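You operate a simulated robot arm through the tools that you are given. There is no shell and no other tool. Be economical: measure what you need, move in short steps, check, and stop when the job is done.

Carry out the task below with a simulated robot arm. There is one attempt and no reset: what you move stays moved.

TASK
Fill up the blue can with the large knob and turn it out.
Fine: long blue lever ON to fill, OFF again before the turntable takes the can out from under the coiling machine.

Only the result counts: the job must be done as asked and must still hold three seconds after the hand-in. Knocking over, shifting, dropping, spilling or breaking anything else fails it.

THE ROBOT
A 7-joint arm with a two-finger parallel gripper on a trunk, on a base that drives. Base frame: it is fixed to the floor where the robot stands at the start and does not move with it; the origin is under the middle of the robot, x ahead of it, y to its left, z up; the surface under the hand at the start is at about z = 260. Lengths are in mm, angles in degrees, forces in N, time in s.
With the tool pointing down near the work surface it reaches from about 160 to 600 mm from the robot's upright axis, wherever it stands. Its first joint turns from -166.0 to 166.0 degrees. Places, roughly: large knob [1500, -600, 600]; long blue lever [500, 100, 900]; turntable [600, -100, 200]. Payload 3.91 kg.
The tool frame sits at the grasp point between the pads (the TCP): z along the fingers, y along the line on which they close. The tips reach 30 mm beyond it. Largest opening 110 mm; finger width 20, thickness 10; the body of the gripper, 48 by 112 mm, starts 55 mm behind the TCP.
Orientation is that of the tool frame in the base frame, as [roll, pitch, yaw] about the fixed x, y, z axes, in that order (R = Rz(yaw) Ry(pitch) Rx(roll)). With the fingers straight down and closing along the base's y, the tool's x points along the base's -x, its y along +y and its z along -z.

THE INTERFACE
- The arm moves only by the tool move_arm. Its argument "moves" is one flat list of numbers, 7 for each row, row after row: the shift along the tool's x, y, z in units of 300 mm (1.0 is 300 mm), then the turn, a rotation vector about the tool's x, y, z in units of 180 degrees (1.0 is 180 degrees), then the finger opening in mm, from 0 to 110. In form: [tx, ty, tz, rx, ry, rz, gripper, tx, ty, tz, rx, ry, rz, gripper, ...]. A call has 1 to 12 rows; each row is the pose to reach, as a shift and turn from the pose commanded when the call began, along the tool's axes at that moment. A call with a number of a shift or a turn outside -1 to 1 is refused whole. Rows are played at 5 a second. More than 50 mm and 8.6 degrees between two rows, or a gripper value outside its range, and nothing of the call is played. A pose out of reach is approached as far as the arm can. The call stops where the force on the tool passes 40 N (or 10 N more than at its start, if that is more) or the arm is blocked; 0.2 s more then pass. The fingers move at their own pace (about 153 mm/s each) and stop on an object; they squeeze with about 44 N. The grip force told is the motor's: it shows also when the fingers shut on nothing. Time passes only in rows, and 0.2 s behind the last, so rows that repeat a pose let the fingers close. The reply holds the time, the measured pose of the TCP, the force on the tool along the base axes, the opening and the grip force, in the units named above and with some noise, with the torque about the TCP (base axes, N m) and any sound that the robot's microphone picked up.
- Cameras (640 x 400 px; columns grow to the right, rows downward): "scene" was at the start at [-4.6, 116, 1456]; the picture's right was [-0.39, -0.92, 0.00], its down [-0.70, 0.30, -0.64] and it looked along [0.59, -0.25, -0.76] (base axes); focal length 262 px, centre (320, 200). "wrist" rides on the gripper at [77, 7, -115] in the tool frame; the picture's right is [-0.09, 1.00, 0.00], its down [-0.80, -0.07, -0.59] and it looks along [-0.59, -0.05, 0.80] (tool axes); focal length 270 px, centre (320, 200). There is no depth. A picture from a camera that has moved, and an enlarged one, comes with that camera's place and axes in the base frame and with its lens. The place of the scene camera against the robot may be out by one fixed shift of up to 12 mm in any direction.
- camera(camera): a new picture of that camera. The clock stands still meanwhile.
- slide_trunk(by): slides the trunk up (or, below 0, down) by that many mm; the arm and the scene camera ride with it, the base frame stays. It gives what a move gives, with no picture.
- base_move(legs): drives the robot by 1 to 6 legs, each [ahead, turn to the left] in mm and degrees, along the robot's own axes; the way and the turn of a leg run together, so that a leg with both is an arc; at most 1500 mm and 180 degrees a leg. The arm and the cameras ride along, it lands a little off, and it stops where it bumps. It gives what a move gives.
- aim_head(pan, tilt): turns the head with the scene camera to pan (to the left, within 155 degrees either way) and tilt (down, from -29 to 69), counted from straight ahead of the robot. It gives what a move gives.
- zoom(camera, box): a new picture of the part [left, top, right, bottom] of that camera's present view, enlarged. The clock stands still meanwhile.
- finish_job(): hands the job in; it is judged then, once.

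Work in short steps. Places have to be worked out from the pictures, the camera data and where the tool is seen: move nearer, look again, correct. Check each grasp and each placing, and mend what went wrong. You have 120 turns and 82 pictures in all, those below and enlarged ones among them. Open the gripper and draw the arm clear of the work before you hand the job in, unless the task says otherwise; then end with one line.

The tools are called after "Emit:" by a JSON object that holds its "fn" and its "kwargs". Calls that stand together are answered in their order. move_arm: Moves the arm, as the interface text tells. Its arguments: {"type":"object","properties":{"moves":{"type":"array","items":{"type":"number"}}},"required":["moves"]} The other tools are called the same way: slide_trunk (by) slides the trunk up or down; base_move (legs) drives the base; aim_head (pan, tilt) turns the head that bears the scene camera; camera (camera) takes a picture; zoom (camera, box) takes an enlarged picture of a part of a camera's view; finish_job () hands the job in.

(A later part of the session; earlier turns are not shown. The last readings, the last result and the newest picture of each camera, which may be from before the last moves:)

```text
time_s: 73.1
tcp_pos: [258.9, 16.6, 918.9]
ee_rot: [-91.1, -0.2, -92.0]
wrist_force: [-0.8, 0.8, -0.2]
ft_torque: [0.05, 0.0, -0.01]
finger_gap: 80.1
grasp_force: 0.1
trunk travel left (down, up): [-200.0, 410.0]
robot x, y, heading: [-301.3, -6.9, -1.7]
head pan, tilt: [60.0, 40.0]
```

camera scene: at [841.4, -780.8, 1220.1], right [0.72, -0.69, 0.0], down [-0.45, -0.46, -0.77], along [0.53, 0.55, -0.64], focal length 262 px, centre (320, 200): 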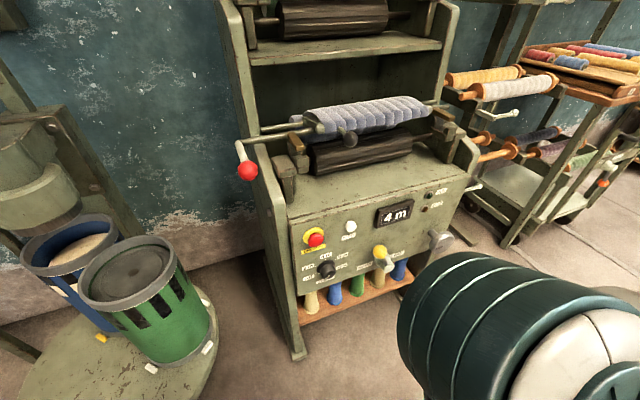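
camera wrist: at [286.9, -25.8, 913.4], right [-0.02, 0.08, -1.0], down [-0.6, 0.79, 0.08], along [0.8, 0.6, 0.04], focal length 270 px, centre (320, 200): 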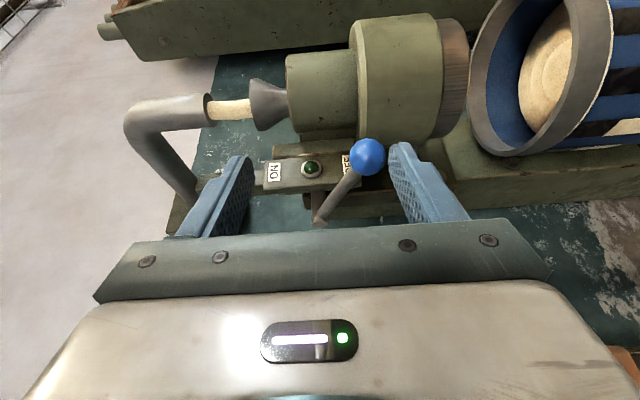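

Correct heading and drive forward to the former standoff, then look.

Emit:
{"fn": "base_move", "kwargs": {"legs": [[0, 2.7], [145, 0]]}}

Emit:
{"fn": "aim_head", "kwargs": {"pan": -10, "tilt": 35}}

Emit:
{"fn": "camera", "kwargs": {"camera": "wrist"}}

```text
time_s: 74.9
tcp_pos: [401.0, 46.0, 919.5]
ee_rot: [-91.0, -0.2, -89.3]
wrist_force: [0.4, 0.6, 0.4]
ft_torque: [0.01, 0.0, -0.01]
finger_gap: 79.9
grasp_force: 0.0
trunk travel left (down, up): [-200.0, 410.0]
robot x, y, heading: [-159.2, -7.5, 1.1]
head pan, tilt: [60.0, 40.0]
```

```text
time_s: 76.3
tcp_pos: [400.7, 46.8, 918.7]
ee_rot: [-90.9, -0.2, -89.3]
wrist_force: [-0.6, 0.6, -0.4]
ft_torque: [0.04, 0.0, -0.01]
finger_gap: 80.0
grasp_force: 0.0
trunk travel left (down, up): [-200.0, 410.0]
robot x, y, heading: [-153.1, -2.3, 1.0]
head pan, tilt: [-10.0, 35.0]
```

```text
42 pictures are left
camera wrist: at [287.7, -31.2, 913.5], right [-0.02, 0.08, -1.0], down [-0.6, 0.79, 0.08], along [0.8, 0.6, 0.04], focal length 270 px, centre (320, 200)
```

wrist: 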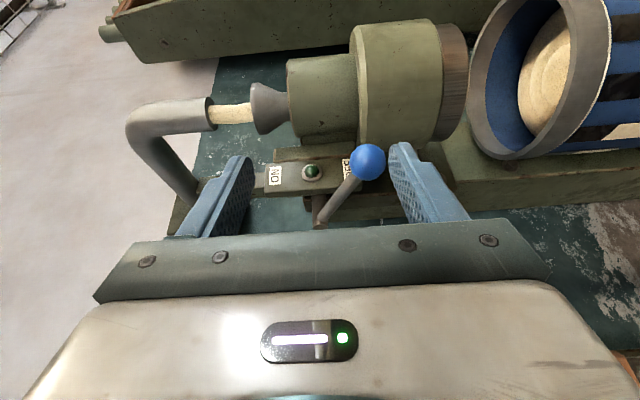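

Same geometry as before. Go under the ball, straddle, and lift along the arc to ON, then relax and withdraw.

Emit:
{"fn": "move_arm", "kwargs": {"moves": [-0.07, 0.055, 0.05, 0, 0, 0, 85, -0.14, 0.11, 0.1, 0, 0, 0, 85, -0.21, 0.163, 0.15, 0, 0, 0, 85, -0.21, 0.163, 0.26, 0, 0, 0, 85, -0.21, 0.163, 0.36, 0, 0, 0, 85, -0.21, 0.163, 0.36, 0, 0, 0, 60, -0.185, 0.09, 0.36, 0, 0, 0, 60, -0.165, 0.02, 0.36, 0, 0, 0, 60, -0.157, -0.06, 0.36, 0, 0, 0, 60, -0.16, -0.13, 0.36, 0, 0, 0, 60, -0.18, -0.2, 0.36, 0, 0, 0, 60, -0.205, -0.263, 0.36, 0, 0, 0, 60]}}

Emit:
{"fn": "camera", "kwargs": {"camera": "wrist"}}

```text
time_s: 78.9
tcp_pos: [508.6, 109.2, 997.2]
ee_rot: [-90.9, -0.3, -89.3]
wrist_force: [0.7, 0.5, -0.3]
ft_torque: [0.02, -0.01, -0.03]
finger_gap: 59.8
grasp_force: 0.1
trunk travel left (down, up): [-200.0, 410.0]
robot x, y, heading: [-153.4, -5.0, 1.1]
head pan, tilt: [-10.0, 35.0]
```

```text
41 pictures are left
camera wrist: at [395.4, 31.8, 991.5], right [-0.02, 0.08, -1.0], down [-0.6, 0.79, 0.08], along [0.8, 0.6, 0.04], focal length 270 px, centre (320, 200)
```

wrist: 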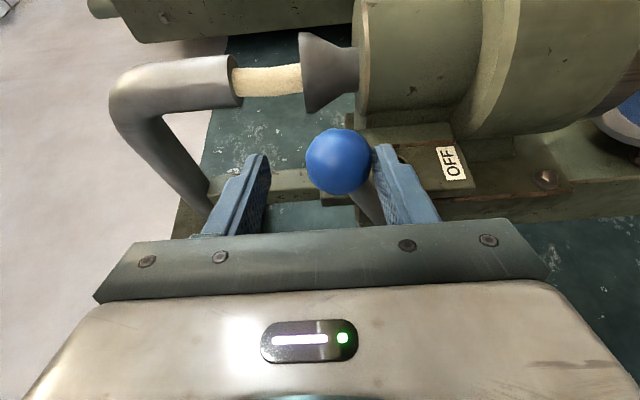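

Nearly at the stop; push 12 mm more to be sure, then relax, open and withdraw.

Emit:
{"fn": "move_arm", "kwargs": {"moves": [-0.01, -0.02, 0, 0, 0, 0, 60, -0.02, -0.045, 0, 0, 0, 0, 60, -0.02, -0.045, 0, 0, 0, 0, 60]}}

Emit:
{"fn": "move_arm", "kwargs": {"moves": [0, 0.07, 0, 0, 0, 0, 80, 0, 0.07, -0.12, 0, 0, 0, 80, 0, 0.07, -0.24, 0, 0, 0, 80, 0.1, 0.07, -0.36, 0, 0, 0, 80, 0.2, 0.07, -0.36, 0, 0, 0, 80]}}

Emit:
{"fn": "camera", "kwargs": {"camera": "wrist"}}

```text
time_s: 79.7
tcp_pos: [510.7, 113.3, 1005.6]
ee_rot: [-91.4, -0.2, -89.7]
wrist_force: [-8.0, -7.0, -25.4]
ft_torque: [-0.13, 0.74, -0.19]
finger_gap: 72.7
grasp_force: 12.9
trunk travel left (down, up): [-200.0, 410.0]
robot x, y, heading: [-157.6, -5.3, 0.9]
head pan, tilt: [-10.0, 35.0]
```

```text
time_s: 80.9
tcp_pos: [400.3, 52.8, 989.9]
ee_rot: [-91.0, -0.3, -89.4]
wrist_force: [0.0, 0.6, 0.4]
ft_torque: [0.0, -0.02, -0.03]
finger_gap: 80.3
grasp_force: 0.0
trunk travel left (down, up): [-200.0, 410.0]
robot x, y, heading: [-155.1, -1.2, 0.8]
head pan, tilt: [-10.0, 35.0]
```

```text
40 pictures are left
camera wrist: at [287.2, -24.5, 984.4], right [-0.02, 0.08, -1.0], down [-0.6, 0.79, 0.08], along [0.8, 0.6, 0.04], focal length 270 px, centre (320, 200)
```

wrist: 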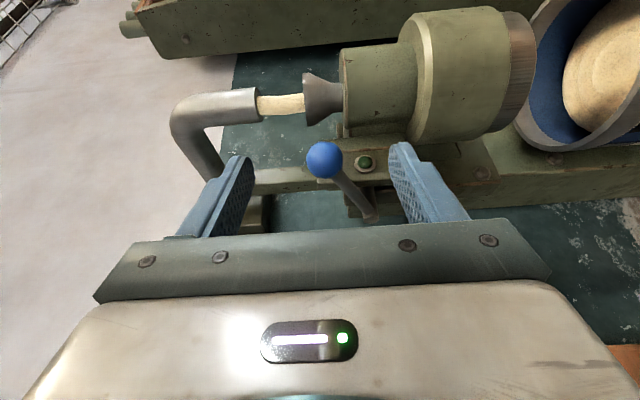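

Lever is at ON and I'm clear. Now drive to stand in front of the panel (its face looks along about (−0.39,−0.92)).

Emit:
{"fn": "base_move", "kwargs": {"legs": [[-200, 0], [0, -90.8], [700, 0], [0, 68.6], [1000, 0]]}}

```text
time_s: 97.6
tcp_pos: [1100.2, -1248.6, 989.8]
ee_rot: [-91.1, -0.3, -112.2]
wrist_force: [-0.4, -0.2, 0.5]
ft_torque: [0.02, -0.01, -0.01]
finger_gap: 80.0
grasp_force: 0.1
trunk travel left (down, up): [-200.0, 410.0]
robot x, y, heading: [566.9, -1083.6, -21.7]
head pan, tilt: [-10.0, 35.0]
```

Emit:
{"fn": "base_move", "kwargs": {"legs": [[730, 2], [0, 86.5]]}}

Emit:
{"fn": "aim_head", "kwargs": {"pan": 0, "tilt": 35}}

Emit:
{"fn": "camera", "kwargs": {"camera": "scene"}}

Emit:
{"fn": "camera", "kwargs": {"camera": "wrist"}}

```text
time_s: 105.3
tcp_pos: [1428.7, -814.3, 990.2]
ee_rot: [-91.0, -0.2, -23.9]
wrist_force: [-0.1, 0.0, 0.1]
ft_torque: [0.01, 0.01, -0.02]
finger_gap: 80.1
grasp_force: 0.0
trunk travel left (down, up): [-200.0, 410.0]
robot x, y, heading: [1251.5, -1342.5, 66.3]
head pan, tilt: [-10.0, 35.0]
```

```text
time_s: 106.0
tcp_pos: [1427.9, -814.5, 988.3]
ee_rot: [-91.1, -0.3, -24.0]
wrist_force: [-0.6, 0.0, -0.7]
ft_torque: [-0.02, 0.01, -0.02]
finger_gap: 79.8
grasp_force: 0.0
trunk travel left (down, up): [-200.0, 410.0]
robot x, y, heading: [1246.1, -1343.0, 66.2]
head pan, tilt: [0.0, 35.0]
```

```text
39 pictures are left
camera scene: at [1117.0, -1276.9, 1227.6], right [0.92, -0.4, 0.0], down [-0.23, -0.53, -0.82], along [0.33, 0.75, -0.57], focal length 262 px, centre (320, 200)
```

scene: 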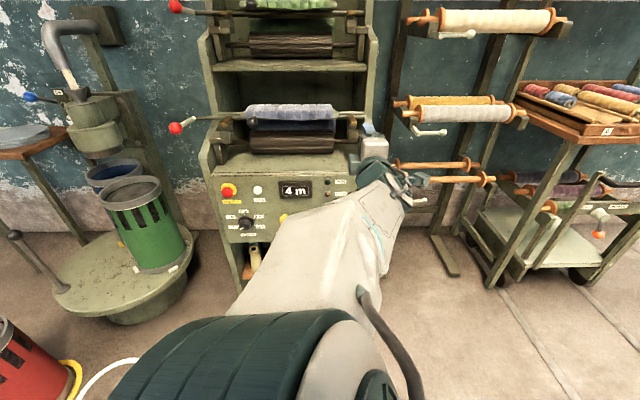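

```text
38 pictures are left
camera wrist: at [1452.9, -949.2, 984.4], right [-0.09, 0.02, -1.0], down [-0.97, -0.22, 0.08], along [-0.21, 0.98, 0.04], focal length 270 px, centre (320, 200)
```

wrist: 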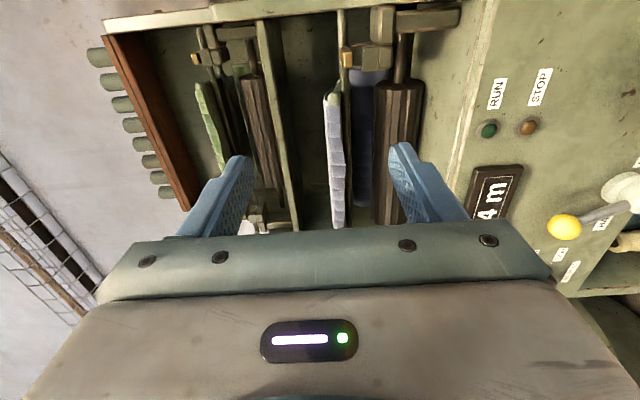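

In front of the panel. Lower the trunk 190 mm and the arm 100 mm (still ~130 mm off the knob) and look with the wrist camera.

Emit:
{"fn": "slide_trunk", "kwargs": {"by": -195}}

Emit:
{"fn": "move_arm", "kwargs": {"moves": [0, 0.12, 0, 0, 0, 0, 100, 0, 0.24, 0, 0, 0, 0, 100, 0, 0.36, 0, 0, 0, 0, 100]}}

Emit:
{"fn": "camera", "kwargs": {"camera": "wrist"}}

Emit:
{"fn": "camera", "kwargs": {"camera": "scene"}}

```text
time_s: 108.1
tcp_pos: [1428.7, -816.1, 795.0]
ee_rot: [-91.1, -0.3, -23.9]
wrist_force: [0.0, 0.6, 0.2]
ft_torque: [0.04, 0.0, 0.0]
finger_gap: 80.0
grasp_force: 0.1
trunk travel left (down, up): [-5.0, 605.0]
robot x, y, heading: [1250.2, -1346.1, 66.3]
head pan, tilt: [0.0, 35.0]
```

```text
time_s: 108.9
tcp_pos: [1430.2, -816.7, 688.7]
ee_rot: [-91.0, -0.2, -24.0]
wrist_force: [0.3, -0.1, 0.3]
ft_torque: [0.02, -0.01, 0.0]
finger_gap: 100.1
grasp_force: 0.0
trunk travel left (down, up): [-5.0, 605.0]
robot x, y, heading: [1248.6, -1344.1, 66.2]
head pan, tilt: [0.0, 35.0]
```

```text
37 pictures are left
camera wrist: at [1453.0, -951.9, 683.4], right [-0.08, 0.02, -1.0], down [-0.97, -0.22, 0.08], along [-0.21, 0.98, 0.04], focal length 270 px, centre (320, 200)
```

wrist: 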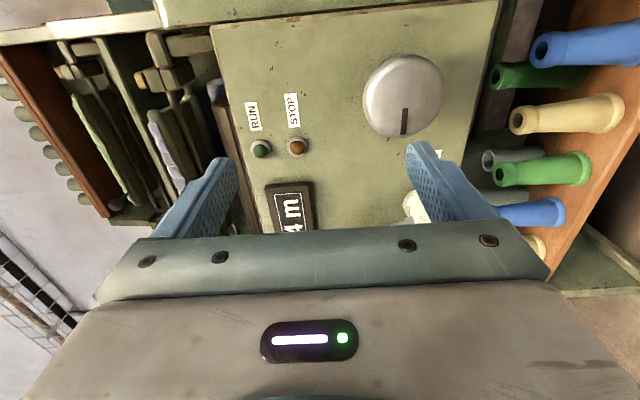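

```text
36 pictures are left
camera scene: at [1117.0, -1277.0, 1032.6], right [0.92, -0.4, 0.0], down [-0.23, -0.53, -0.82], along [0.33, 0.75, -0.57], focal length 262 px, centre (320, 200)
```

scene: 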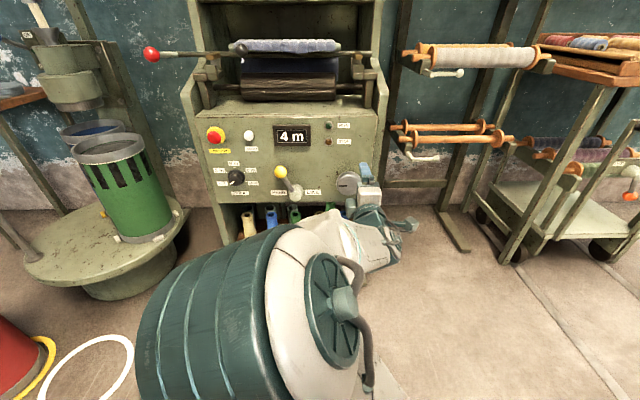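

Fine frontal view. Zoom the panel to check lever setting.

Emit:
{"fn": "zoom", "kwargs": {"camera": "scene", "box": [195, 110, 375, 220]}}

```text
3.56 times, centred on (285, 165) of scene
camera zoom: at [1117.0, -1277.0, 1032.6], right [0.92, -0.4, 0.0], down [-0.23, -0.53, -0.82], along [0.33, 0.75, -0.57], focal length 932 px, centre (444, 324)
```

zoom: 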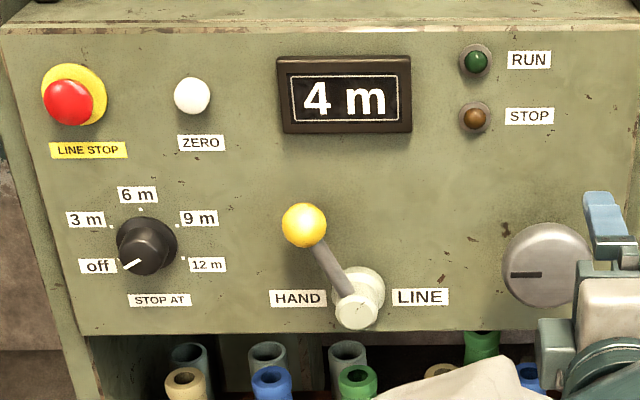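

Lever at HAND, selector off, display 4 m; the panel is square to the tool. The knob is ~81 mm wide, centre ≈ (1490,−652,600). Move down in line with it and nearer.

Emit:
{"fn": "move_arm", "kwargs": {"moves": [-0.013, 0.1, 0, 0, 0, 0, 110, -0.027, 0.2, 0, 0, 0, 0, 110, -0.04, 0.295, 0.05, 0, 0, 0, 110, -0.04, 0.295, 0.15, 0, 0, 0, 110, -0.04, 0.295, 0.25, 0, 0, 0, 110]}}

Emit:
{"fn": "camera", "kwargs": {"camera": "wrist"}}

```text
time_s: 110.1
tcp_pos: [1444.8, -743.0, 597.1]
ee_rot: [-91.0, -0.1, -23.9]
wrist_force: [-0.2, 0.5, -0.2]
ft_torque: [0.0, 0.02, 0.01]
finger_gap: 109.9
grasp_force: 0.0
trunk travel left (down, up): [-5.0, 605.0]
robot x, y, heading: [1247.5, -1345.5, 66.5]
head pan, tilt: [0.0, 35.0]
```

```text
34 pictures are left
camera wrist: at [1470.1, -879.4, 592.3], right [-0.09, 0.02, -1.0], down [-0.97, -0.22, 0.08], along [-0.22, 0.98, 0.04], focal length 270 px, centre (320, 200)
```

wrist: 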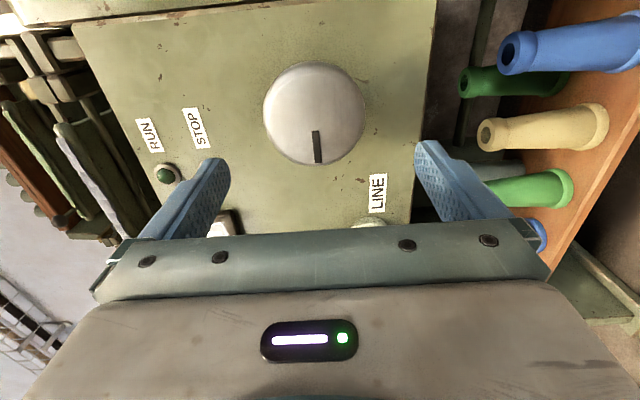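

Knob confirmed at (1490,−652,600). Advance to straddle it and close.

Emit:
{"fn": "move_arm", "kwargs": {"moves": [0.007, -0.005, 0.1, 0, 0, 0, 110, 0.014, -0.01, 0.2, 0, 0, 0, 110, 0.014, -0.01, 0.32, 0, 0, 0, 110]}}

Emit:
{"fn": "camera", "kwargs": {"camera": "wrist"}}

```text
time_s: 110.9
tcp_pos: [1488.6, -658.6, 599.1]
ee_rot: [-91.0, -0.1, -24.0]
wrist_force: [-1.5, -0.1, -0.3]
ft_torque: [0.0, -0.01, -0.01]
finger_gap: 110.2
grasp_force: 0.1
trunk travel left (down, up): [-5.0, 605.0]
robot x, y, heading: [1251.5, -1343.3, 66.5]
head pan, tilt: [0.0, 35.0]
```

```text
33 pictures are left
camera wrist: at [1512.1, -794.0, 593.8], right [-0.09, 0.02, -1.0], down [-0.97, -0.22, 0.08], along [-0.21, 0.98, 0.04], focal length 270 px, centre (320, 200)
```

wrist: 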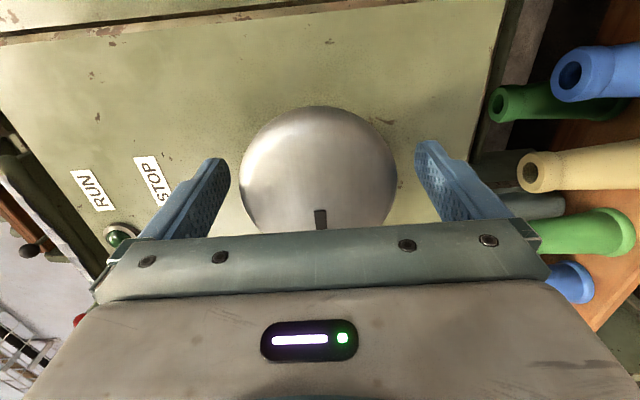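

Centred on the knob. Close on it and turn clockwise about 80°.

Emit:
{"fn": "move_arm", "kwargs": {"moves": [0, 0, 0, 0, 0, 0, 70, 0, 0, 0, 0, 0, 0, 60, 0, 0, 0, 0, 0, 0.045, 60, 0, 0, 0, 0, 0, 0.09, 60, 0, 0, 0, 0, 0, 0.135, 60, 0, 0, 0, 0, 0, 0.18, 60, 0, 0, 0, 0, 0, 0.225, 60, 0, 0, 0, 0, 0, 0.27, 60, 0, 0, 0, 0, 0, 0.315, 60, 0, 0, 0, 0, 0, 0.36, 60, 0, 0, 0, 0, 0, 0.405, 60, 0, 0, 0, 0, 0, 0.45, 60]}}

Emit:
{"fn": "zoom", "kwargs": {"camera": "scene", "box": [195, 110, 395, 230]}}

```text
time_s: 113.5
tcp_pos: [1486.8, -657.0, 596.7]
ee_rot: [-96.9, 80.8, -30.5]
wrist_force: [-32.6, -11.2, -3.0]
ft_torque: [-0.76, 0.14, 1.99]
finger_gap: 82.0
grasp_force: 44.7
trunk travel left (down, up): [-5.0, 605.0]
robot x, y, heading: [1251.5, -1343.2, 67.0]
head pan, tilt: [0.0, 35.0]
```

```text
3.20 times, centred on (295, 170) of scene
camera zoom: at [1114.6, -1278.0, 1032.2], right [0.92, -0.39, 0.0], down [-0.22, -0.53, -0.82], along [0.32, 0.75, -0.57], focal length 838 px, centre (400, 296)
```

zoom: 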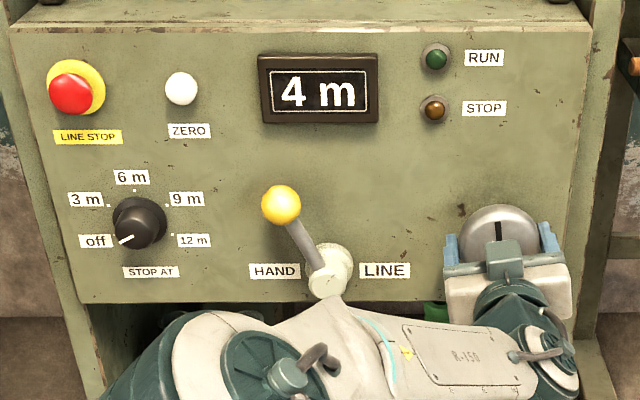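

The knob turned a good 80°; display still 4 m; a sideways load of ~25 N shows a 2–3 mm misalignment. Open, shift slightly, regrip and turn another ~85°.

Emit:
{"fn": "move_arm", "kwargs": {"moves": [0, 0, 0, 0, 0, 0, 100, 0, 0.008, -0.01, 0, 0, 0, 100, 0, 0.008, -0.01, 0, 0, 0, 60, 0, 0.008, -0.01, 0, 0, 0, 60, 0, 0.008, -0.01, 0, 0, 0.046, 60, 0, 0.008, -0.01, 0, 0, 0.092, 60, 0, 0.008, -0.01, 0, 0, 0.138, 60, 0, 0.008, -0.01, 0, 0, 0.184, 60, 0, 0.008, -0.01, 0, 0, 0.23, 60, 0, 0.008, -0.01, 0, 0, 0.276, 60, 0, 0.008, -0.01, 0, 0, 0.322, 60, 0, 0.008, -0.01, 0, 0, 0.368, 60]}}

Emit:
{"fn": "move_arm", "kwargs": {"moves": [0, 0, 0, 0, 0, 0.046, 60, 0, 0, 0, 0, 0, 0.092, 60, 0, 0, 0, 0, 0, 0.138, 60, 0, 0, 0, 0, 0, 0.184, 60, 0, 0, 0, 0, 0, 0.23, 60, 0, 0, 0, 0, 0, 0.276, 60]}}

Emit:
{"fn": "zoom", "kwargs": {"camera": "scene", "box": [195, 110, 395, 230]}}

```text
time_s: 116.1
tcp_pos: [1483.3, -657.9, 598.3]
ee_rot: [91.0, 32.9, 157.0]
wrist_force: [-20.7, 21.8, 6.8]
ft_torque: [-0.01, -0.12, 1.24]
finger_gap: 82.1
grasp_force: 45.1
trunk travel left (down, up): [-5.0, 605.0]
robot x, y, heading: [1250.4, -1342.9, 66.9]
head pan, tilt: [0.0, 35.0]
```

```text
time_s: 117.5
tcp_pos: [1484.7, -659.8, 601.5]
ee_rot: [90.9, -16.8, 156.1]
wrist_force: [-25.4, 15.6, 14.9]
ft_torque: [0.05, -0.1, 0.34]
finger_gap: 81.8
grasp_force: 45.3
trunk travel left (down, up): [-5.0, 605.0]
robot x, y, heading: [1249.8, -1341.3, 66.9]
head pan, tilt: [0.0, 35.0]
```

```text
3.20 times, centred on (295, 170) of scene
camera zoom: at [1114.0, -1277.9, 1032.4], right [0.92, -0.39, 0.0], down [-0.22, -0.53, -0.82], along [0.32, 0.75, -0.57], focal length 838 px, centre (400, 296)
```

zoom: 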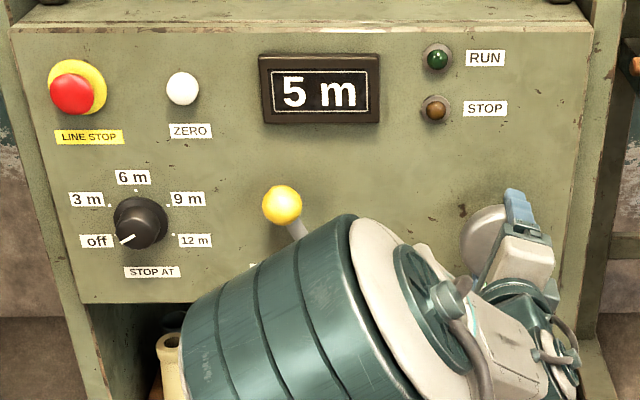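

Display went to 5 m: clockwise feeds. Check whether the can's level changes, viewing from here.

Emit:
{"fn": "aim_head", "kwargs": {"pan": 45, "tilt": 25}}

Emit:
{"fn": "camera", "kwargs": {"camera": "scene"}}

```text
time_s: 118.6
tcp_pos: [1485.0, -658.9, 600.2]
ee_rot: [90.7, -16.5, 156.1]
wrist_force: [-23.4, 15.5, 14.4]
ft_torque: [0.47, -0.26, -0.06]
finger_gap: 81.7
grasp_force: 44.8
trunk travel left (down, up): [-5.0, 605.0]
robot x, y, heading: [1248.7, -1346.8, 66.9]
head pan, tilt: [45.0, 25.0]
```

```text
30 pictures are left
camera scene: at [1045.0, -1273.3, 1048.0], right [0.93, 0.37, 0.0], down [0.16, -0.39, -0.91], along [-0.34, 0.84, -0.42], focal length 262 px, centre (320, 200)
```

scene: 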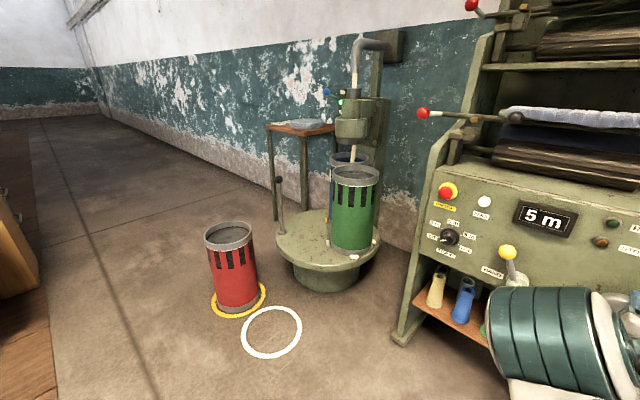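

Emit:
{"fn": "zoom", "kwargs": {"camera": "scene", "box": [310, 70, 400, 230]}}

```text
2.50 times, centred on (355, 150) of scene
camera zoom: at [1045.0, -1273.3, 1048.0], right [0.93, 0.37, 0.0], down [0.16, -0.39, -0.91], along [-0.34, 0.84, -0.42], focal length 655 px, centre (232, 325)
```

zoom: 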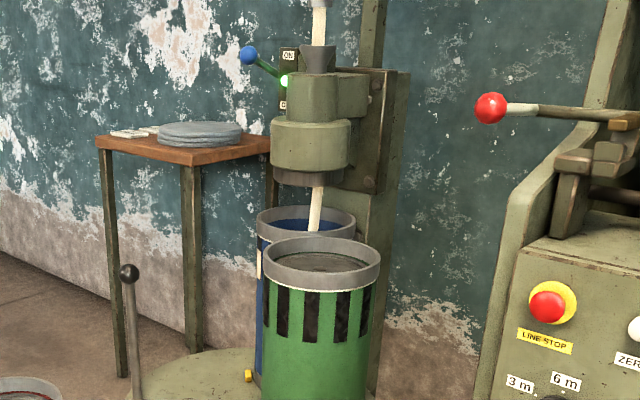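

The lamp is lit and sliver now flows into the can: the scheme works. Release, wind the wrist back, recentre (~3 mm left, 2 mm up).

Emit:
{"fn": "move_arm", "kwargs": {"moves": [0, 0, 0, 0, 0, 0, 105, 0.0115, 0.003, 0, 0, 0, 0, 105, 0.0115, 0.003, 0, 0, 0, -0.045, 108, 0.0115, 0.003, 0, 0, 0, -0.09, 108, 0.0115, 0.003, 0, 0, 0, -0.135, 108, 0.0115, 0.003, 0, 0, 0, -0.18, 108, 0.0115, 0.003, 0, 0, 0, -0.225, 108, 0.0115, 0.003, 0, 0, 0, -0.27, 108, 0.0115, 0.003, 0, 0, 0, -0.315, 108, 0.0115, 0.003, 0, 0, 0, -0.36, 108, 0.0115, 0.003, 0, 0, 0, -0.405, 108, 0.0115, 0.003, 0, 0, 0, -0.45, 108]}}

Emit:
{"fn": "move_arm", "kwargs": {"moves": [0, 0, 0, 0, 0, -0.045, 108, 0, 0, 0, 0, 0, -0.09, 108, 0, 0, 0, 0, 0, -0.135, 108, 0, 0, 0, 0, 0, -0.18, 108, 0, 0, 0, 0, 0, -0.225, 108, 0, 0, 0, 0, 0, -0.27, 108, 0, 0, 0, 0, 0, -0.315, 108, 0, 0, 0, 0, 0, -0.36, 108, 0, 0, 0, 0, 0, -0.405, 108, 0, 0, 0, 0, 0, -0.45, 108, 0, 0, 0, 0, 0, -0.495, 108, 0, 0, 0, 0, 0, -0.54, 108]}}

Emit:
{"fn": "move_arm", "kwargs": {"moves": [0, 0, 0, 0, 0, -0.045, 108, 0, 0, 0, 0, 0, -0.09, 108, 0, 0, 0, 0, 0, -0.135, 108, 0, 0, 0, 0, 0, -0.18, 108, 0, 0, 0, 0, 0, -0.225, 108, 0, 0, 0, 0, 0, -0.27, 108]}}

```text
time_s: 121.2
tcp_pos: [1483.9, -659.9, 598.9]
ee_rot: [92.3, 64.5, 158.3]
wrist_force: [-0.2, 0.3, 0.4]
ft_torque: [-0.04, 0.01, -0.02]
finger_gap: 108.2
grasp_force: 0.0
trunk travel left (down, up): [-5.0, 605.0]
robot x, y, heading: [1246.0, -1341.6, 66.4]
head pan, tilt: [45.0, 25.0]
```

```text
time_s: 123.8
tcp_pos: [1483.9, -658.8, 599.3]
ee_rot: [-91.0, 18.4, -24.3]
wrist_force: [0.2, 0.4, -0.7]
ft_torque: [0.0, 0.0, 0.02]
finger_gap: 107.9
grasp_force: 0.0
trunk travel left (down, up): [-5.0, 605.0]
robot x, y, heading: [1248.7, -1342.2, 66.2]
head pan, tilt: [45.0, 25.0]
```

```text
time_s: 125.2
tcp_pos: [1483.7, -657.7, 599.3]
ee_rot: [-91.1, -30.3, -23.2]
wrist_force: [-0.2, 0.6, 0.0]
ft_torque: [0.01, -0.01, 0.01]
finger_gap: 108.0
grasp_force: 0.0
trunk travel left (down, up): [-5.0, 605.0]
robot x, y, heading: [1250.3, -1345.3, 66.6]
head pan, tilt: [45.0, 25.0]
```

Recentred at about (1484,−658,599). Grip and turn through the full stroke.

Emit:
{"fn": "move_arm", "kwargs": {"moves": [0, 0, 0, 0, 0, 0, 60, 0, 0, 0, 0, 0, 0, 60, 0, 0, 0, 0, 0, 0.046, 60, 0, 0, 0, 0, 0, 0.092, 60, 0, 0, 0, 0, 0, 0.138, 60, 0, 0, 0, 0, 0, 0.184, 60, 0, 0, 0, 0, 0, 0.23, 60, 0, 0, 0, 0, 0, 0.276, 60, 0, 0, 0, 0, 0, 0.322, 60, 0, 0, 0, 0, 0, 0.368, 60, 0, 0, 0, 0, 0, 0.414, 60, 0, 0, 0, 0, 0, 0.46, 60]}}

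Emit:
{"fn": "move_arm", "kwargs": {"moves": [0, 0, 0, 0, 0, 0.046, 60, 0, 0, 0, 0, 0, 0.092, 60, 0, 0, 0, 0, 0, 0.138, 60, 0, 0, 0, 0, 0, 0.184, 60, 0, 0, 0, 0, 0, 0.23, 60, 0, 0, 0, 0, 0, 0.276, 60, 0, 0, 0, 0, 0, 0.322, 60, 0, 0, 0, 0, 0, 0.368, 60, 0, 0, 0, 0, 0, 0.414, 60, 0, 0, 0, 0, 0, 0.46, 60, 0, 0, 0, 0, 0, 0.506, 60, 0, 0, 0, 0, 0, 0.552, 60]}}

Emit:
{"fn": "move_arm", "kwargs": {"moves": [0, 0, 0, 0, 0, 0.046, 60, 0, 0, 0, 0, 0, 0.092, 60, 0, 0, 0, 0, 0, 0.138, 60, 0, 0, 0, 0, 0, 0.184, 60, 0, 0, 0, 0, 0, 0.23, 60, 0, 0, 0, 0, 0, 0.276, 60]}}

Emit:
{"fn": "camera", "kwargs": {"camera": "scene"}}

```text
time_s: 127.8
tcp_pos: [1484.3, -658.7, 601.9]
ee_rot: [-91.3, 52.9, -25.2]
wrist_force: [4.3, 10.5, 19.3]
ft_torque: [-1.09, 0.35, 1.53]
finger_gap: 81.8
grasp_force: 45.2
trunk travel left (down, up): [-5.0, 605.0]
robot x, y, heading: [1247.3, -1339.7, 66.2]
head pan, tilt: [45.0, 25.0]
```

```text
time_s: 130.4
tcp_pos: [1484.9, -660.3, 599.3]
ee_rot: [91.1, 27.7, 156.6]
wrist_force: [10.1, -3.3, 13.6]
ft_torque: [0.03, -0.14, 0.84]
finger_gap: 81.7
grasp_force: 44.6
trunk travel left (down, up): [-5.0, 605.0]
robot x, y, heading: [1249.6, -1341.6, 66.6]
head pan, tilt: [45.0, 25.0]
```

```text
time_s: 131.8
tcp_pos: [1485.1, -660.1, 600.0]
ee_rot: [91.0, -22.1, 155.7]
wrist_force: [9.2, 1.7, 13.1]
ft_torque: [-0.45, 0.05, 0.4]
finger_gap: 81.1
grasp_force: 45.0
trunk travel left (down, up): [-5.0, 605.0]
robot x, y, heading: [1246.7, -1343.4, 66.2]
head pan, tilt: [45.0, 25.0]
```

```text
28 pictures are left
camera scene: at [1047.7, -1272.3, 1048.5], right [0.93, 0.37, 0.0], down [0.15, -0.39, -0.91], along [-0.33, 0.84, -0.42], focal length 262 px, centre (320, 200)
```

scene: 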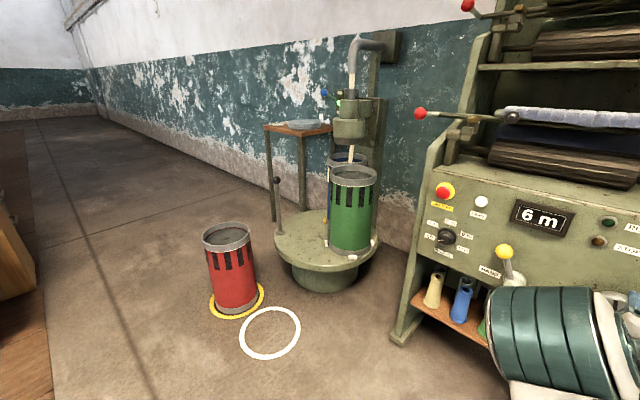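

6 m. Zoom strongly on the visible strip of the blue can's windows to gauge the level.

Emit:
{"fn": "zoom", "kwargs": {"camera": "scene", "box": [315, 140, 385, 200]}}

```text
6.67 times, centred on (350, 170) of scene
camera zoom: at [1047.7, -1272.3, 1048.5], right [0.93, 0.37, 0.0], down [0.15, -0.39, -0.91], along [-0.33, 0.84, -0.42], focal length 1747 px, centre (120, 400)
```

zoom: 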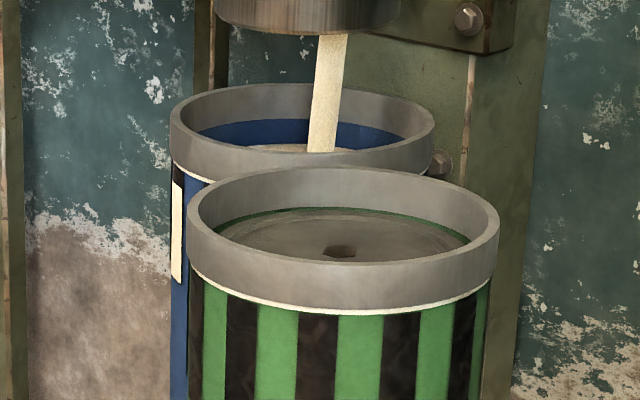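

Very useful: the sliver level is at ~87% of the window (was ~52%). About 150° more should bring it to the window's top. Release and wind back.

Emit:
{"fn": "move_arm", "kwargs": {"moves": [0, 0, 0, 0, 0, 0, 108, 0, 0, 0, 0, 0, 0, 108, 0, 0, 0, 0, 0, -0.045, 108, 0, 0, 0, 0, 0, -0.09, 108, 0, 0, 0, 0, 0, -0.135, 108, 0, 0, 0, 0, 0, -0.18, 108, 0, 0, 0, 0, 0, -0.225, 108, 0, 0, 0, 0, 0, -0.27, 108, 0, 0, 0, 0, 0, -0.315, 108, 0, 0, 0, 0, 0, -0.36, 108, 0, 0, 0, 0, 0, -0.405, 108, 0, 0, 0, 0, 0, -0.45, 108]}}

Emit:
{"fn": "move_arm", "kwargs": {"moves": [0, 0, 0, 0, 0, -0.045, 108, 0, 0, 0, 0, 0, -0.09, 108, 0, 0, 0, 0, 0, -0.135, 108, 0, 0, 0, 0, 0, -0.18, 108, 0, 0, 0, 0, 0, -0.225, 108, 0, 0, 0, 0, 0, -0.27, 108, 0, 0, 0, 0, 0, -0.315, 108, 0, 0, 0, 0, 0, -0.36, 108, 0, 0, 0, 0, 0, -0.405, 108, 0, 0, 0, 0, 0, -0.45, 108, 0, 0, 0, 0, 0, -0.495, 108, 0, 0, 0, 0, 0, -0.54, 108]}}

Emit:
{"fn": "move_arm", "kwargs": {"moves": [0, 0, 0, 0, 0, 0, 60, 0, 0, 0, 0, 0, 0, 60, 0, 0, 0, 0, 0, 0.046, 60, 0, 0, 0, 0, 0, 0.092, 60, 0, 0, 0, 0, 0, 0.138, 60, 0, 0, 0, 0, 0, 0.184, 60, 0, 0, 0, 0, 0, 0.23, 60, 0, 0, 0, 0, 0, 0.276, 60, 0, 0, 0, 0, 0, 0.322, 60, 0, 0, 0, 0, 0, 0.368, 60, 0, 0, 0, 0, 0, 0.414, 60, 0, 0, 0, 0, 0, 0.46, 60]}}

Emit:
{"fn": "zoom", "kwargs": {"camera": "scene", "box": [315, 140, 385, 200]}}

```text
time_s: 134.4
tcp_pos: [1485.4, -658.0, 599.7]
ee_rot: [92.0, 59.3, 157.9]
wrist_force: [-0.1, -0.7, -0.3]
ft_torque: [0.0, -0.01, -0.01]
finger_gap: 108.2
grasp_force: 0.0
trunk travel left (down, up): [-5.0, 605.0]
robot x, y, heading: [1249.2, -1348.0, 66.2]
head pan, tilt: [45.0, 25.0]
```

```text
time_s: 137.0
tcp_pos: [1483.8, -658.3, 598.8]
ee_rot: [-91.2, 23.4, -24.5]
wrist_force: [-0.7, -0.2, 0.1]
ft_torque: [0.02, -0.01, 0.03]
finger_gap: 107.8
grasp_force: 0.1
trunk travel left (down, up): [-5.0, 605.0]
robot x, y, heading: [1250.0, -1347.8, 66.5]
head pan, tilt: [45.0, 25.0]
```

```text
time_s: 139.6
tcp_pos: [1484.7, -659.1, 600.0]
ee_rot: [93.5, 73.3, 159.4]
wrist_force: [13.3, 6.2, 14.6]
ft_torque: [-0.29, 0.03, 1.64]
finger_gap: 82.2
grasp_force: 44.8
trunk travel left (down, up): [-5.0, 605.0]
robot x, y, heading: [1246.2, -1345.0, 66.6]
head pan, tilt: [45.0, 25.0]
```

```text
6.67 times, centred on (350, 170) of scene
camera zoom: at [1048.1, -1272.0, 1048.5], right [0.93, 0.36, 0.0], down [0.15, -0.39, -0.91], along [-0.33, 0.84, -0.42], focal length 1747 px, centre (120, 400)
```

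zoom: 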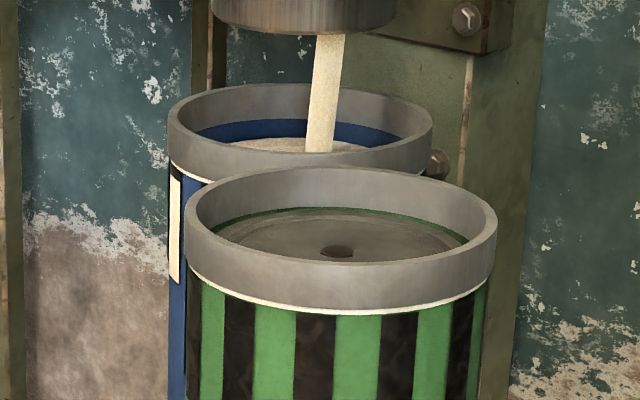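

Level rising (~10 px per 83°); still ~15 px of blue wall below the grey band. Turn another 83° and check with the display.

Emit:
{"fn": "move_arm", "kwargs": {"moves": [0, 0, 0, 0, 0, 0.046, 60, 0, 0, 0, 0, 0, 0.092, 60, 0, 0, 0, 0, 0, 0.138, 60, 0, 0, 0, 0, 0, 0.184, 60, 0, 0, 0, 0, 0, 0.23, 60, 0, 0, 0, 0, 0, 0.276, 60, 0, 0, 0, 0, 0, 0.322, 60, 0, 0, 0, 0, 0, 0.368, 60, 0, 0, 0, 0, 0, 0.414, 60, 0, 0, 0, 0, 0, 0.46, 60]}}

Emit:
{"fn": "zoom", "kwargs": {"camera": "scene", "box": [315, 140, 385, 200]}}

Emit:
{"fn": "camera", "kwargs": {"camera": "scene"}}

```text
time_s: 141.8
tcp_pos: [1483.3, -660.3, 600.4]
ee_rot: [91.0, -9.3, 155.8]
wrist_force: [10.6, -1.2, 11.5]
ft_torque: [0.31, -0.26, 0.5]
finger_gap: 81.3
grasp_force: 45.0
trunk travel left (down, up): [-5.0, 605.0]
robot x, y, heading: [1248.3, -1346.6, 66.3]
head pan, tilt: [45.0, 25.0]
```

```text
6.67 times, centred on (350, 170) of scene
camera zoom: at [1048.1, -1272.5, 1048.5], right [0.93, 0.36, 0.0], down [0.15, -0.39, -0.91], along [-0.33, 0.84, -0.42], focal length 1747 px, centre (120, 400)
```

zoom: 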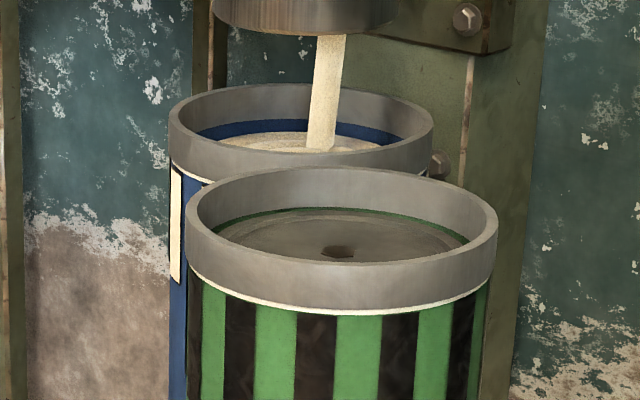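

```text
24 pictures are left
camera scene: at [1048.1, -1272.5, 1048.5], right [0.93, 0.36, 0.0], down [0.15, -0.39, -0.91], along [-0.33, 0.84, -0.42], focal length 262 px, centre (320, 200)
```

scene: 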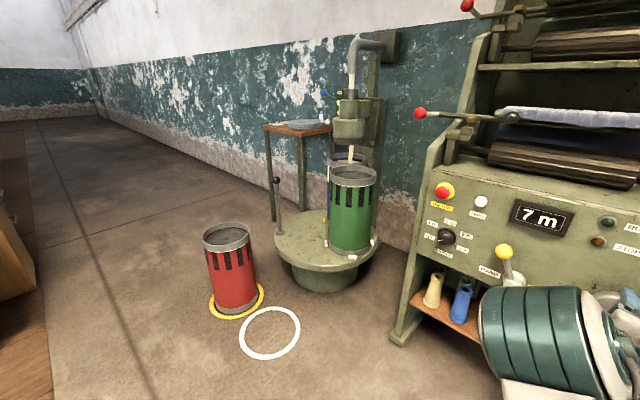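

7 m now, window almost entirely filled. One tight zoom to see whether any dark remains at the window top.

Emit:
{"fn": "zoom", "kwargs": {"camera": "scene", "box": [330, 150, 346, 176]}}

```text
15.38 times, centred on (338, 163) of scene
camera zoom: at [1048.1, -1272.5, 1048.5], right [0.93, 0.36, 0.0], down [0.15, -0.39, -0.91], along [-0.33, 0.84, -0.42], focal length 4031 px, centre (43, 769)
```

zoom: 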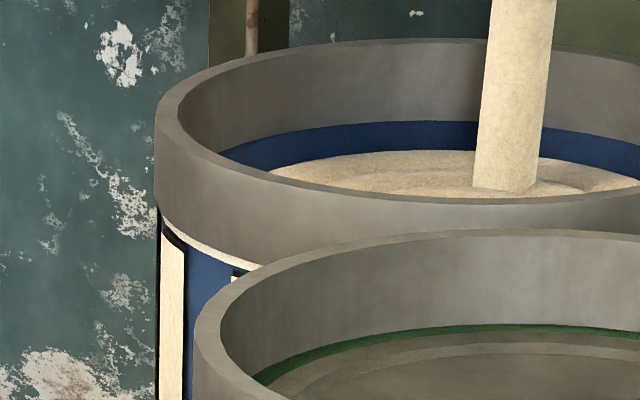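

A sliver of dark (~5%) remains at the window top. Wind back and turn ~75° more.

Emit:
{"fn": "move_arm", "kwargs": {"moves": [0, 0, 0, 0, 0, 0, 108, 0, 0, 0, 0, 0, 0, 108, 0, 0, 0, 0, 0, -0.045, 108, 0, 0, 0, 0, 0, -0.09, 108, 0, 0, 0, 0, 0, -0.135, 108, 0, 0, 0, 0, 0, -0.18, 108, 0, 0, 0, 0, 0, -0.225, 108, 0, 0, 0, 0, 0, -0.27, 108, 0, 0, 0, 0, 0, -0.315, 108, 0, 0, 0, 0, 0, -0.36, 108, 0, 0, 0, 0, 0, -0.405, 108, 0, 0, 0, 0, 0, -0.45, 108]}}

Emit:
{"fn": "move_arm", "kwargs": {"moves": [0, 0, 0, 0, 0, 0, 60, 0, 0, 0, 0, 0, 0, 60, 0, 0, 0, 0, 0, 0.046, 60, 0, 0, 0, 0, 0, 0.092, 60, 0, 0, 0, 0, 0, 0.138, 60, 0, 0, 0, 0, 0, 0.184, 60, 0, 0, 0, 0, 0, 0.23, 60, 0, 0, 0, 0, 0, 0.276, 60, 0, 0, 0, 0, 0, 0.322, 60, 0, 0, 0, 0, 0, 0.368, 60, 0, 0, 0, 0, 0, 0.414, 60]}}

Emit:
{"fn": "zoom", "kwargs": {"camera": "scene", "box": [330, 150, 346, 176]}}

```text
time_s: 144.4
tcp_pos: [1484.8, -657.7, 600.2]
ee_rot: [93.4, 72.0, 159.2]
wrist_force: [0.1, -1.3, 0.3]
ft_torque: [0.0, 0.03, 0.0]
finger_gap: 107.8
grasp_force: 0.1
trunk travel left (down, up): [-5.0, 605.0]
robot x, y, heading: [1250.6, -1341.7, 66.7]
head pan, tilt: [45.0, 25.0]
```

```text
time_s: 146.8
tcp_pos: [1484.0, -659.0, 601.2]
ee_rot: [91.1, -2.9, 156.0]
wrist_force: [7.3, 0.1, 3.5]
ft_torque: [0.33, -0.27, 0.92]
finger_gap: 82.2
grasp_force: 44.8
trunk travel left (down, up): [-5.0, 605.0]
robot x, y, heading: [1253.1, -1342.4, 66.4]
head pan, tilt: [45.0, 25.0]
```

```text
15.38 times, centred on (338, 163) of scene
camera zoom: at [1048.1, -1271.9, 1048.4], right [0.93, 0.36, 0.0], down [0.15, -0.39, -0.91], along [-0.33, 0.84, -0.42], focal length 4031 px, centre (43, 769)
```

zoom: 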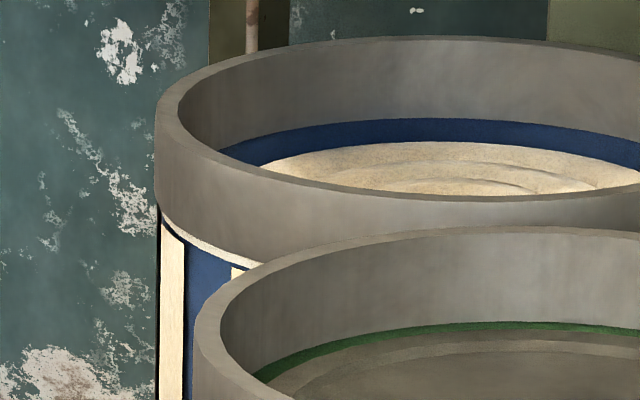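

Window shows full to the top and the sliver rope is gone – the machine appears to have cut it. Check the whole view.

Emit:
{"fn": "camera", "kwargs": {"camera": "scene"}}

Emit:
{"fn": "zoom", "kwargs": {"camera": "scene", "box": [310, 70, 400, 230]}}

```text
21 pictures are left
camera scene: at [1048.1, -1271.9, 1048.4], right [0.93, 0.36, 0.0], down [0.15, -0.39, -0.91], along [-0.33, 0.84, -0.42], focal length 262 px, centre (320, 200)
```

scene: 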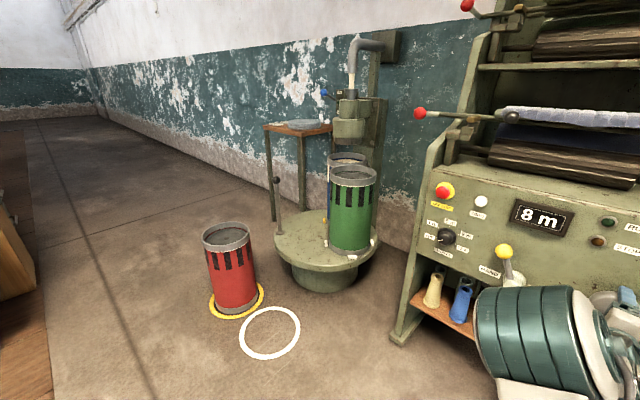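

```text
2.50 times, centred on (355, 150) of scene
camera zoom: at [1048.1, -1271.9, 1048.4], right [0.93, 0.36, 0.0], down [0.15, -0.39, -0.91], along [-0.33, 0.84, -0.42], focal length 655 px, centre (232, 325)
```

zoom: 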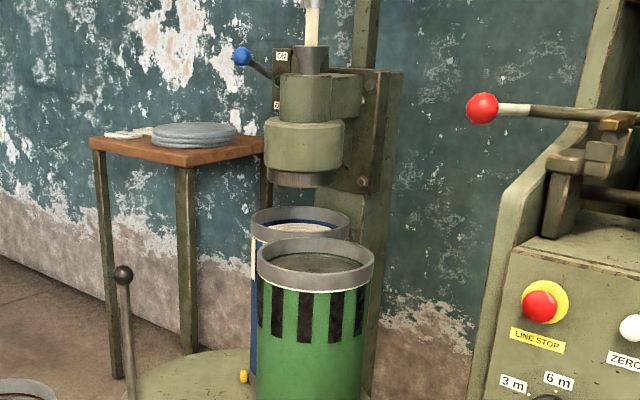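

Counter 8 m, lamp out, sliver cut: the can is full. Release the knob, back out and wind the wrist back.

Emit:
{"fn": "move_arm", "kwargs": {"moves": [0, 0, 0, 0, 0, 0, 108, 0, 0, 0, 0, 0, 0, 110, 0, 0, -0.15, 0, 0, 0, 110, 0, 0, -0.3, 0, 0, 0, 110, 0, 0, -0.45, 0, 0, 0, 110, 0, 0, -0.55, 0, 0, -0.046, 100, 0, 0, -0.55, 0, 0, -0.092, 80, 0, 0, -0.55, 0, 0, -0.138, 80, 0, 0, -0.55, 0, 0, -0.184, 80, 0, 0, -0.55, 0, 0, -0.23, 80, 0, 0, -0.55, 0, 0, -0.276, 80, 0, 0, -0.55, 0, 0, -0.322, 80]}}

Emit:
{"fn": "move_arm", "kwargs": {"moves": [0, 0, 0, 0, 0, -0.046, 80, 0, 0, 0, 0, 0, -0.092, 80, 0, 0, 0, 0, 0, -0.138, 80, 0, 0, 0, 0, 0, -0.184, 80, 0, 0, 0, 0, 0, -0.23, 80, 0, 0, 0, 0, 0, -0.276, 80, 0, 0, 0, 0, 0, -0.322, 80, 0, 0, 0, 0, 0, -0.368, 80, 0, 0, 0, 0, 0, -0.414, 80, 0, 0, 0, 0, 0, -0.46, 80, 0, 0, 0, 0, 0, -0.506, 80, 0, 0, 0, 0, 0, -0.552, 80]}}

Emit:
{"fn": "move_arm", "kwargs": {"moves": [0, 0, 0, 0, 0, -0.04, 80, 0, 0, 0, 0, 0, -0.08, 80, 0, 0, 0, 0, 0, -0.11, 80]}}

Emit:
{"fn": "slide_trunk", "kwargs": {"by": 395}}

```text
time_s: 149.4
tcp_pos: [1415.8, -808.9, 602.9]
ee_rot: [91.8, 55.4, 157.6]
wrist_force: [-0.5, 0.0, -0.1]
ft_torque: [-0.02, -0.04, 0.02]
finger_gap: 79.7
grasp_force: 0.0
trunk travel left (down, up): [-5.0, 605.0]
robot x, y, heading: [1246.5, -1343.3, 66.6]
head pan, tilt: [45.0, 25.0]
```

```text
time_s: 152.0
tcp_pos: [1415.6, -808.8, 602.6]
ee_rot: [-91.2, 25.4, -24.4]
wrist_force: [-0.5, 0.5, 0.5]
ft_torque: [-0.01, 0.0, 0.02]
finger_gap: 80.0
grasp_force: 0.0
trunk travel left (down, up): [-5.0, 605.0]
robot x, y, heading: [1247.4, -1344.0, 66.2]
head pan, tilt: [45.0, 25.0]
```

```text
time_s: 152.8
tcp_pos: [1415.7, -808.9, 602.6]
ee_rot: [-91.0, 5.5, -24.0]
wrist_force: [0.6, 0.4, 0.3]
ft_torque: [0.0, 0.0, -0.01]
finger_gap: 80.1
grasp_force: 0.0
trunk travel left (down, up): [-5.0, 605.0]
robot x, y, heading: [1248.9, -1342.7, 66.1]
head pan, tilt: [45.0, 25.0]
```

```text
time_s: 156.6
tcp_pos: [1415.8, -809.8, 996.5]
ee_rot: [-91.2, 5.6, -24.1]
wrist_force: [-0.3, -0.1, 0.5]
ft_torque: [-0.01, 0.02, -0.03]
finger_gap: 79.9
grasp_force: 0.1
trunk travel left (down, up): [-400.0, 210.0]
robot x, y, heading: [1248.0, -1346.3, 66.6]
head pan, tilt: [45.0, 25.0]
```

Drive back the way I came.

Emit:
{"fn": "base_move", "kwargs": {"legs": [[0, -87.3], [-1500, 0], [-220, 0], [0, -69], [-725, 0], [0, 91]]}}

Emit:
{"fn": "aim_head", "kwargs": {"pan": -10, "tilt": 35}}

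```text
time_s: 179.3
tcp_pos: [205.1, 83.4, 997.7]
ee_rot: [-91.1, 5.6, -89.4]
wrist_force: [-0.1, 0.5, 0.1]
ft_torque: [0.0, -0.04, 0.03]
finger_gap: 79.8
grasp_force: 0.1
trunk travel left (down, up): [-400.0, 210.0]
robot x, y, heading: [-354.6, 12.2, 1.4]
head pan, tilt: [45.0, 25.0]
```

```text
time_s: 180.6
tcp_pos: [206.1, 81.7, 998.4]
ee_rot: [-91.1, 5.6, -89.4]
wrist_force: [-0.9, 0.7, 0.8]
ft_torque: [-0.02, -0.02, -0.02]
finger_gap: 79.9
grasp_force: 0.0
trunk travel left (down, up): [-400.0, 210.0]
robot x, y, heading: [-349.0, 10.5, 1.1]
head pan, tilt: [-10.0, 35.0]
```

Emit:
{"fn": "base_move", "kwargs": {"legs": [[200, 0]]}}

Emit:
{"fn": "move_arm", "kwargs": {"moves": [0, 0, 0, 0, 0, -0.031, 80]}}

Emit:
{"fn": "camera", "kwargs": {"camera": "wrist"}}

```text
time_s: 182.2
tcp_pos: [400.0, 86.8, 997.3]
ee_rot: [-91.1, 5.6, -89.3]
wrist_force: [-0.1, -0.8, 0.3]
ft_torque: [-0.01, -0.01, 0.0]
finger_gap: 80.1
grasp_force: 0.0
trunk travel left (down, up): [-400.0, 210.0]
robot x, y, heading: [-156.9, 18.5, 1.4]
head pan, tilt: [-10.0, 35.0]
```

```text
time_s: 182.6
tcp_pos: [399.7, 86.4, 998.1]
ee_rot: [-91.1, 0.1, -89.1]
wrist_force: [0.0, -0.5, -0.9]
ft_torque: [0.02, -0.02, 0.02]
finger_gap: 80.1
grasp_force: 0.1
trunk travel left (down, up): [-400.0, 210.0]
robot x, y, heading: [-152.9, 14.2, 1.3]
head pan, tilt: [-10.0, 35.0]
```

```text
19 pictures are left
camera wrist: at [287.1, 8.9, 992.6], right [-0.02, 0.09, -1.0], down [-0.6, 0.79, 0.08], along [0.8, 0.6, 0.04], focal length 270 px, centre (320, 200)
```

wrist: 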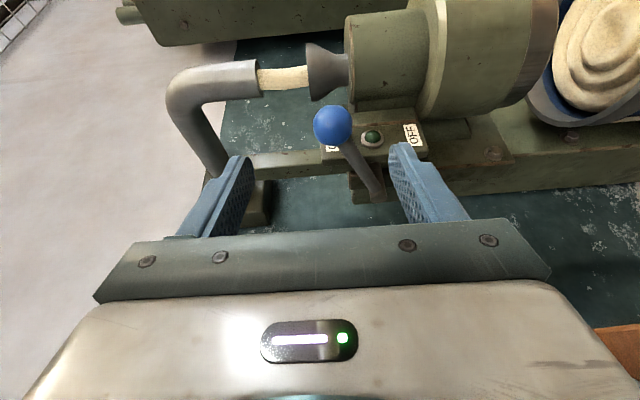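

Ball at (533,108,986) as expected. Straddle it, then push down to OFF.

Emit:
{"fn": "move_arm", "kwargs": {"moves": [-0.04, 0.007, 0.12, 0, 0, 0, 80, -0.075, 0.012, 0.24, 0, 0, 0, 80, -0.075, 0.012, 0.363, 0, 0, 0, 80, -0.075, 0.012, 0.363, 0, 0, 0, 60]}}

Emit:
{"fn": "move_arm", "kwargs": {"moves": [0, 0, 0, 0, 0, 0, 60, 0.02, 0.07, 0, 0, 0, 0, 60, 0.033, 0.14, 0, 0, 0, 0, 60, 0.047, 0.246, 0, 0, 0, 0, 60, 0.033, 0.353, 0, 0, 0, 0, 60, 0.01, 0.42, 0, 0, 0, 0, 60, -0.007, 0.46, 0, 0, 0, 0, 60, -0.007, 0.475, 0, 0, 0, 0, 60]}}

Emit:
{"fn": "move_arm", "kwargs": {"moves": [0, -0.055, 0, 0, 0, 0, 75, 0, -0.055, -0.12, 0, 0, 0, 80, 0, -0.055, -0.25, 0, 0, 0, 80, 0.08, -0.1, -0.37, 0, 0, 0, 80, 0.2, -0.2, -0.37, 0, 0, 0, 80]}}

Emit:
{"fn": "camera", "kwargs": {"camera": "wrist"}}

```text
time_s: 183.6
tcp_pos: [509.6, 110.8, 991.9]
ee_rot: [-91.1, 0.0, -89.3]
wrist_force: [-0.7, -0.9, 0.3]
ft_torque: [0.01, 0.03, -0.01]
finger_gap: 59.9
grasp_force: 0.0
trunk travel left (down, up): [-400.0, 210.0]
robot x, y, heading: [-154.6, 17.6, 1.3]
head pan, tilt: [-10.0, 35.0]
```

```text
time_s: 185.3
tcp_pos: [505.6, 109.7, 854.2]
ee_rot: [-90.6, 0.2, -89.3]
wrist_force: [8.9, -8.4, 29.0]
ft_torque: [0.2, -0.39, -0.18]
finger_gap: 74.4
grasp_force: 14.6
trunk travel left (down, up): [-400.0, 210.0]
robot x, y, heading: [-156.0, 14.6, 1.0]
head pan, tilt: [-10.0, 35.0]
```

```text
time_s: 186.6
tcp_pos: [395.4, 51.2, 911.7]
ee_rot: [-91.1, 0.1, -89.2]
wrist_force: [-0.1, -0.4, 0.3]
ft_torque: [0.03, 0.01, -0.01]
finger_gap: 80.0
grasp_force: 0.1
trunk travel left (down, up): [-400.0, 210.0]
robot x, y, heading: [-157.8, 14.5, 1.0]
head pan, tilt: [-10.0, 35.0]
```

```text
18 pictures are left
camera wrist: at [282.6, -26.7, 905.5], right [-0.02, 0.09, -1.0], down [-0.6, 0.79, 0.08], along [0.8, 0.6, 0.04], focal length 270 px, centre (320, 200)
```

wrist: 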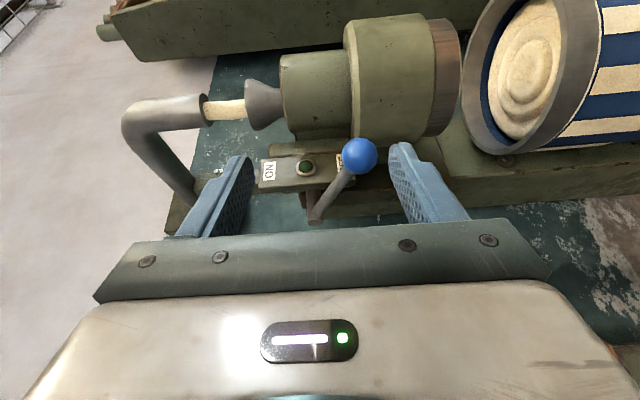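

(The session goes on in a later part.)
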